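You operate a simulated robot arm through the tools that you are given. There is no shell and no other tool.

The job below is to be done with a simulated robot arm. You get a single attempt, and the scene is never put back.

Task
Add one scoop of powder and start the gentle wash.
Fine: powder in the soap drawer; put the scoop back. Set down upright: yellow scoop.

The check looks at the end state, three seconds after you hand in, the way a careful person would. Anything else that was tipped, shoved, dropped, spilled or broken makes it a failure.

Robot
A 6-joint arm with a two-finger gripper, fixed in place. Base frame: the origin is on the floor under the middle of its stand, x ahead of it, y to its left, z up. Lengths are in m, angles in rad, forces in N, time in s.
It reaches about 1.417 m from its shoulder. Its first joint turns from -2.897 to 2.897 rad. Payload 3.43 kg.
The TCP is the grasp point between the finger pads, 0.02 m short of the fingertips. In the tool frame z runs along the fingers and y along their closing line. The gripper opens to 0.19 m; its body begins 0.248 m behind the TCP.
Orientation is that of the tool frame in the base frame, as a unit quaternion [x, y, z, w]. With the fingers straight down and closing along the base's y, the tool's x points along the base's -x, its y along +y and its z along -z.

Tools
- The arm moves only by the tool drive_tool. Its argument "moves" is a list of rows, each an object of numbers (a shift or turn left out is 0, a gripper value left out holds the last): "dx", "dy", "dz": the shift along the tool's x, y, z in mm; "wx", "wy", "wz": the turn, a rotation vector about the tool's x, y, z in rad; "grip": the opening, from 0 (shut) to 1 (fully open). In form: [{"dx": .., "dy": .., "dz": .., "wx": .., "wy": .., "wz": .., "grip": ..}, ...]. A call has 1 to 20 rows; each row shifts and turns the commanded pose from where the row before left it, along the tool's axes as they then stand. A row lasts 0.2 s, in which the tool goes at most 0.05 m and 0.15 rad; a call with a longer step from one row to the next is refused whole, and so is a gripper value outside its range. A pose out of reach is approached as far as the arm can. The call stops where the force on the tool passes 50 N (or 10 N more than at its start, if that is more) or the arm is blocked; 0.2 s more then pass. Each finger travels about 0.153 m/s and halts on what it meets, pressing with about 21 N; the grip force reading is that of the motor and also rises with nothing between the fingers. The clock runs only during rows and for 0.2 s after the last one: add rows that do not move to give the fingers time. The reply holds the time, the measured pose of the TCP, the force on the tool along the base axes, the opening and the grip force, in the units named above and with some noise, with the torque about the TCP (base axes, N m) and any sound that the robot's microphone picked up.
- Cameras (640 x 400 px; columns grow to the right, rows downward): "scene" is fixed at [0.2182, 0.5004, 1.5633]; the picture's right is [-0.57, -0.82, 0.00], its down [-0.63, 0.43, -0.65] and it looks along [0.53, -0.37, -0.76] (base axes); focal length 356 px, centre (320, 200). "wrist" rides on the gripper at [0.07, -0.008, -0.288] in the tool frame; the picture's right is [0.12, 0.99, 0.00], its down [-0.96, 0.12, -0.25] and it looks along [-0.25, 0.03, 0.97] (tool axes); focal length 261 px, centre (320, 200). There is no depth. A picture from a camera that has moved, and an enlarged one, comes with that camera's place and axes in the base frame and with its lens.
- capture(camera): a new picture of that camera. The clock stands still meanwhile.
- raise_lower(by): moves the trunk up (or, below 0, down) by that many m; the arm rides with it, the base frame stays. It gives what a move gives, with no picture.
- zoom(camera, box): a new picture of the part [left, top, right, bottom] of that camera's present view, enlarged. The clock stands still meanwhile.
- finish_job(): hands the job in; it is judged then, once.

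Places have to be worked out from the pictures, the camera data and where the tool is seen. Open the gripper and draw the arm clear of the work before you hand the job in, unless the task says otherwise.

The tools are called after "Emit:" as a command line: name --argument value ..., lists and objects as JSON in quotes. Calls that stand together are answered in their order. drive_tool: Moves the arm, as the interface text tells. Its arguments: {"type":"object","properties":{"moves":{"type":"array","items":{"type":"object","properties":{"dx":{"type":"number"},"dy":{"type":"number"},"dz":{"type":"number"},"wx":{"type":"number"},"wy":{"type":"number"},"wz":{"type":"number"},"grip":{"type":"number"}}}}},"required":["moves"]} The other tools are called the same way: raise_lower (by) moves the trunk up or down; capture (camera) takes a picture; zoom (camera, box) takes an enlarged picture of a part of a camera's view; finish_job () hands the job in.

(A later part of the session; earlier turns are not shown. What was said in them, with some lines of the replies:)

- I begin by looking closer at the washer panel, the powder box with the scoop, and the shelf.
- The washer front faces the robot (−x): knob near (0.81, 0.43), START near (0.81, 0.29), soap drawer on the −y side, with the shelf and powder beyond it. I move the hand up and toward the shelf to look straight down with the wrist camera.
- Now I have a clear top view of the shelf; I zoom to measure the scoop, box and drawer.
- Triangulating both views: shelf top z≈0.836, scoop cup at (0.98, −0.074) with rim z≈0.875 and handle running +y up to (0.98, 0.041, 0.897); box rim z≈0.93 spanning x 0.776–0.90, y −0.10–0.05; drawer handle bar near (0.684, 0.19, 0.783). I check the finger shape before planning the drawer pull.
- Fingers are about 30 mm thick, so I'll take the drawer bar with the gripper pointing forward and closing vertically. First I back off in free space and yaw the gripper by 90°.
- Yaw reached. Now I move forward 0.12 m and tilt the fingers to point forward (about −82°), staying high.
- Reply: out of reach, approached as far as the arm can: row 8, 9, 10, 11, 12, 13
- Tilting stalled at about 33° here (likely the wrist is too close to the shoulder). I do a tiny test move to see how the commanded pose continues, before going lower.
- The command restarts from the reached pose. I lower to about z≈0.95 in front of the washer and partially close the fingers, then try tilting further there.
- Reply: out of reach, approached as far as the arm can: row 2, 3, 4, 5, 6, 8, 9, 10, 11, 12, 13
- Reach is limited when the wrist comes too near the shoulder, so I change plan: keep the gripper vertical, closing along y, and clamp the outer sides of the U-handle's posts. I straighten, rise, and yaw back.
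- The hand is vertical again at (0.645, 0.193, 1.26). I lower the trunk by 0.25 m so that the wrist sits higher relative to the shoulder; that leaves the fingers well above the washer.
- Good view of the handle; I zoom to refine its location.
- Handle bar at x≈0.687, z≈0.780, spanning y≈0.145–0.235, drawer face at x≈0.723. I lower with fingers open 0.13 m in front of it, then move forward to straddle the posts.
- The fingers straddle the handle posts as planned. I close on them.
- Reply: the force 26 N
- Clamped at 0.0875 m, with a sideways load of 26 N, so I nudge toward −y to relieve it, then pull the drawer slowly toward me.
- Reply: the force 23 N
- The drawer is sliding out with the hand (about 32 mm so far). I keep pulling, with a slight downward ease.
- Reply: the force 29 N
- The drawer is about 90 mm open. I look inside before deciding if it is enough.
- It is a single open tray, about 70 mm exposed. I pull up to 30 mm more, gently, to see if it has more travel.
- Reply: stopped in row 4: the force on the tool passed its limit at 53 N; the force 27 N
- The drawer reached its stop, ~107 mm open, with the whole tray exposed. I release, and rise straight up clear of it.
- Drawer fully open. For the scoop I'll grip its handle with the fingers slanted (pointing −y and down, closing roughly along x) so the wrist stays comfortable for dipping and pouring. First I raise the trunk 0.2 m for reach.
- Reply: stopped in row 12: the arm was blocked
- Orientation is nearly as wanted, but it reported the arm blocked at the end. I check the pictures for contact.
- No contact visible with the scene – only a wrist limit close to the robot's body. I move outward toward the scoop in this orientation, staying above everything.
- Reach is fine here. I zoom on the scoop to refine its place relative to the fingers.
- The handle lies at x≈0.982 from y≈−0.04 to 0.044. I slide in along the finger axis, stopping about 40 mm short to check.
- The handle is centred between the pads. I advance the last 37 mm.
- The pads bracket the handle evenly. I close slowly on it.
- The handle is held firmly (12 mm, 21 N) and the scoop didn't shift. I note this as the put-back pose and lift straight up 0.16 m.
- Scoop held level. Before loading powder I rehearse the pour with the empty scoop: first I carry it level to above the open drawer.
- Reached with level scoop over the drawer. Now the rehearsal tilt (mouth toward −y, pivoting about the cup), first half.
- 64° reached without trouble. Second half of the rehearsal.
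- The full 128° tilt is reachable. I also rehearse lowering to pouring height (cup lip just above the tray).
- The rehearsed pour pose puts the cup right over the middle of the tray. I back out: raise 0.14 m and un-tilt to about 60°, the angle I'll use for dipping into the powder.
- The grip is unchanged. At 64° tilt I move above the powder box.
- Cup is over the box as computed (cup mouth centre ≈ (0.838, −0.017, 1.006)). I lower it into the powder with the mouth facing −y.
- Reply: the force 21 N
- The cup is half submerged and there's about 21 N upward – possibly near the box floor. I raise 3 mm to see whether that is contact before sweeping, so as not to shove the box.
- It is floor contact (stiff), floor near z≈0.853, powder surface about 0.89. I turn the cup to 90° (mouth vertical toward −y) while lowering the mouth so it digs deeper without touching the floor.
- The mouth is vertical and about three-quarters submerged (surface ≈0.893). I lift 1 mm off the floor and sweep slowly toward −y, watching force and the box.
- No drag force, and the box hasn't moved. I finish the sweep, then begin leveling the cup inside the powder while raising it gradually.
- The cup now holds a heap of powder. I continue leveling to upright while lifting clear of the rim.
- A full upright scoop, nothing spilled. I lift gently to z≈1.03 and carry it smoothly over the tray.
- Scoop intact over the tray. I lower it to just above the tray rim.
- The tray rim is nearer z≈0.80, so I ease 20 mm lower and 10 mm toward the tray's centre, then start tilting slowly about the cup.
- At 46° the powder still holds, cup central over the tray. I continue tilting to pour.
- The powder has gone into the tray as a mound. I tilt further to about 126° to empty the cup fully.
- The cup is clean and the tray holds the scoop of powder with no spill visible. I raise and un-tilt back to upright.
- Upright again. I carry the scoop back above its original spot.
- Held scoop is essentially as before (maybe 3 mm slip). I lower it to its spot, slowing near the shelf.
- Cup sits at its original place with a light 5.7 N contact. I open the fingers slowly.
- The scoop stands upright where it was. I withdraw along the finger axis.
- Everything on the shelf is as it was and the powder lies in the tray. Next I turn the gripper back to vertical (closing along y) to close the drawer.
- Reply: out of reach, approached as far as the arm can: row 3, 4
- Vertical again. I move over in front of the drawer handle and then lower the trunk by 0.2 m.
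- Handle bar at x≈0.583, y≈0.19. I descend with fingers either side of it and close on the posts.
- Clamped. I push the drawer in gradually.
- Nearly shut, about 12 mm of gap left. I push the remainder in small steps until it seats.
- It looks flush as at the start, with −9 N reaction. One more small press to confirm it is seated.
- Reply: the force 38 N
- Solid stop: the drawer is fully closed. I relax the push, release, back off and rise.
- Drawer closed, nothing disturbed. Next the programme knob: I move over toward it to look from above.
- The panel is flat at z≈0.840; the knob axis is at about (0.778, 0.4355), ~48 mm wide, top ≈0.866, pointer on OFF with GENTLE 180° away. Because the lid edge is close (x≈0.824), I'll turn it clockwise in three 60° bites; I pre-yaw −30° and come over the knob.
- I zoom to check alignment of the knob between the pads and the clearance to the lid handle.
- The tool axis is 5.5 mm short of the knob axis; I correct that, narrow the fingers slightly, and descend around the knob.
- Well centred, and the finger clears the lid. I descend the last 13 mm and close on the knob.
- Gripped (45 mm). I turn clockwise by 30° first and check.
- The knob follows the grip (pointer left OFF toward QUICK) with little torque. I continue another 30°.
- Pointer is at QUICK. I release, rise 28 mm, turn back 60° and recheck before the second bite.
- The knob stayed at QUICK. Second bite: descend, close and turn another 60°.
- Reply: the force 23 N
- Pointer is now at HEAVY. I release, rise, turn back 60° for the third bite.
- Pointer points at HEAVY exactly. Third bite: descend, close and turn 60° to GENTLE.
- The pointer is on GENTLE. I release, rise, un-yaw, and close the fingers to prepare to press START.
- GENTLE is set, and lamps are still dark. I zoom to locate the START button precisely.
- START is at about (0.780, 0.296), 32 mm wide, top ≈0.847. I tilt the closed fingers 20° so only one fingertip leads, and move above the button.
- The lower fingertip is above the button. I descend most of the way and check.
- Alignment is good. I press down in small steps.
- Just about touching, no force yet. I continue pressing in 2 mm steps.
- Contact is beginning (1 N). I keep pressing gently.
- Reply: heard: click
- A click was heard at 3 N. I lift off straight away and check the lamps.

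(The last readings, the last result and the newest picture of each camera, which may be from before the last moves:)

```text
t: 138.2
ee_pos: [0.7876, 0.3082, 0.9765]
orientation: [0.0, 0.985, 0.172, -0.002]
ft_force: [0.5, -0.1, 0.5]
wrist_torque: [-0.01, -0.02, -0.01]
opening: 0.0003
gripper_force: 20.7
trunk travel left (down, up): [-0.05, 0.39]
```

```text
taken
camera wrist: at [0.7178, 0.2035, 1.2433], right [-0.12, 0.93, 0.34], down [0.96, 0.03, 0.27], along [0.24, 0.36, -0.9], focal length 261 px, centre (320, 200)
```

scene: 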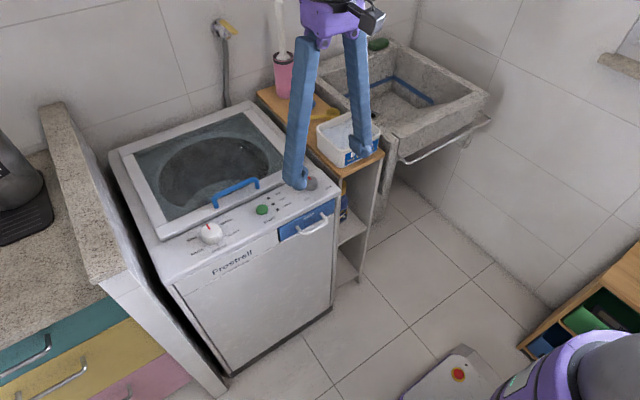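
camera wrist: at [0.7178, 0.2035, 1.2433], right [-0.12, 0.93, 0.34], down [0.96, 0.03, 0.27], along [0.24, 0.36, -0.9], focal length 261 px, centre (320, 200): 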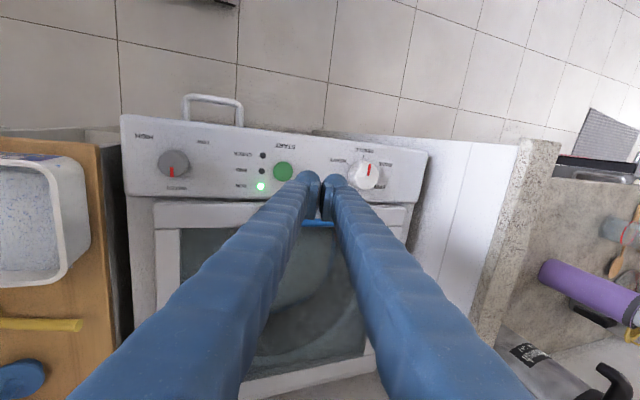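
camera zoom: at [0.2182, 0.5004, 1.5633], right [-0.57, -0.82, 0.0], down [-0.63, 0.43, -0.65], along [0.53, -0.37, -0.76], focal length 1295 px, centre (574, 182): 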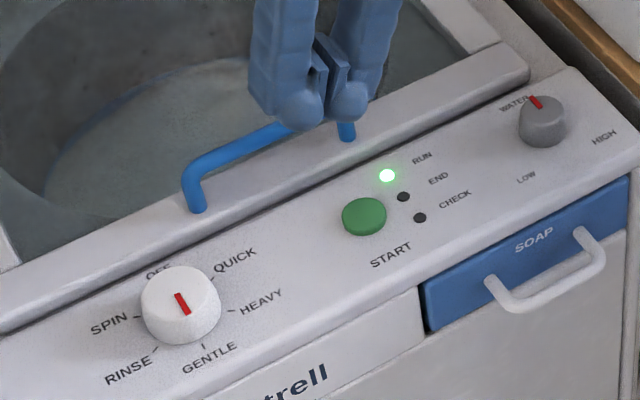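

RUN is lit, the dial shows GENTLE, the drawer is shut. I raise the arm clear, straighten, draw back and open the gripper.

Emit:
drive_tool --moves '[{"dy": 15.4, "dz": -42.3}, {"dy": 15.4, "dz": -42.3}, {"dy": 15.4, "dz": -42.3}, {"wx": 0.1163}, {"wx": 0.1163}, {"wx": 0.1163}, {"dx": 40, "dy": 15, "dz": -15}, {"dx": 40, "dy": 15, "dz": -15}, {"dx": 40, "dy": 15, "dz": -15}, {"dx": 40, "dy": 15, "dz": -15}, {"grip": 0.5}, {"grip": 1.0}, {}, {}]'

Emit:
capture --camera "scene"

Emit:
capture --camera "wrist"

Emit:
zoom --camera "scene" --box '[260, 60, 400, 180]'

Emit:
zoom --camera "scene" --box '[170, 150, 350, 262]'

```text
t: 141.2
ee_pos: [0.6293, 0.3698, 1.1717]
orientation: [0.0, 1.0, -0.002, -0.001]
ft_force: [0.7, 0.3, 0.6]
wrist_torque: [-0.03, 0.04, 0.02]
opening: 0.1899
gripper_force: 0.1
trunk travel left (down, up): [-0.05, 0.39]
```

```text
taken
```

scene: 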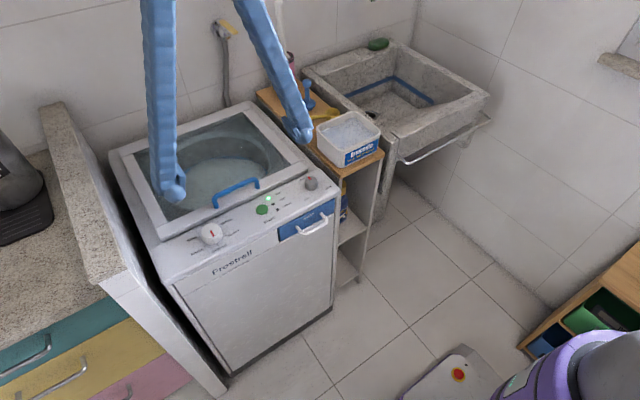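

```text
taken
camera wrist: at [0.5592, 0.3624, 1.459], right [-0.12, 0.99, 0.0], down [0.96, 0.12, 0.24], along [0.24, 0.03, -0.97], focal length 261 px, centre (320, 200)
```

wrist: 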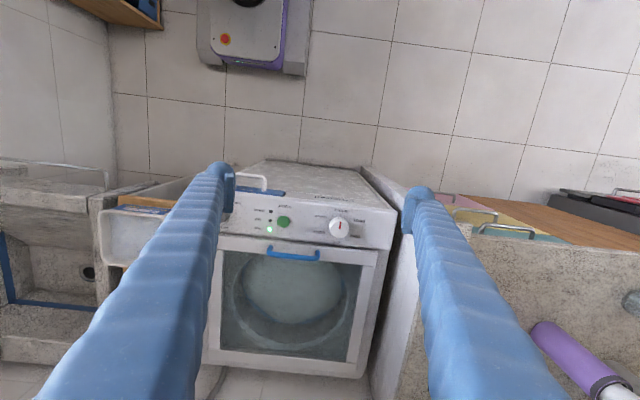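

```text
3.33 times, centred on (330, 120) of scene
camera zoom: at [0.2182, 0.5004, 1.5633], right [-0.57, -0.82, 0.0], down [-0.63, 0.43, -0.65], along [0.53, -0.37, -0.76], focal length 1187 px, centre (287, 467)
```

zoom: 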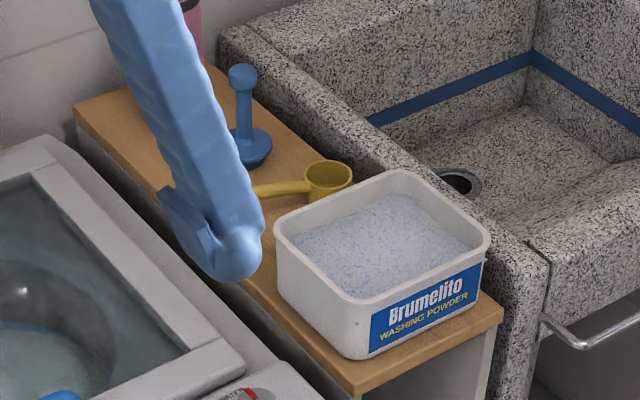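

```text
3.56 times, centred on (260, 206) of scene
camera zoom: at [0.2182, 0.5004, 1.5633], right [-0.57, -0.82, 0.0], down [-0.63, 0.43, -0.65], along [0.53, -0.37, -0.76], focal length 1266 px, centre (533, 179)
```

zoom: 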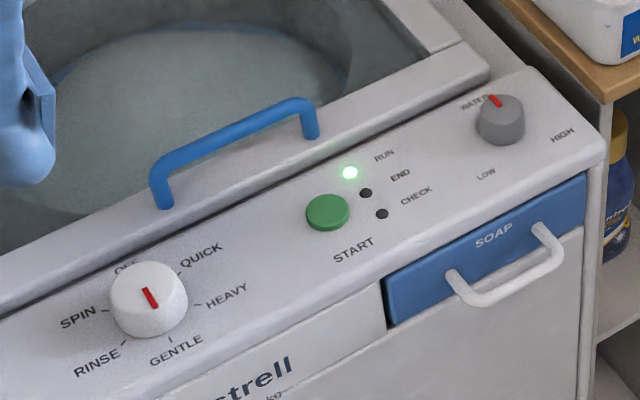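

The washer is running: RUN is lit, the dial is on GENTLE, and the soap drawer is shut with the powder inside. The scoop stands upright in its original spot, and the box and plunger haven't moved. The gripper is open and clear of the work, so I hand the job in.

Emit:
finish_job

```text
The job is handed in.
```

The gentle wash is running: the dial is on GENTLE, START clicked when I pressed it, and the RUN light came on.

- **Powder:** one full scoop went into the soap drawer, which is pushed fully shut. I saw no powder spilled.
- **Scoop:** the yellow scoop is back in its original spot on the shelf, standing upright.
- **Surroundings:** the powder box and the other things on the shelf look undisturbed in the final pictures.

The gripper is open and the arm is drawn back clear of the washer.
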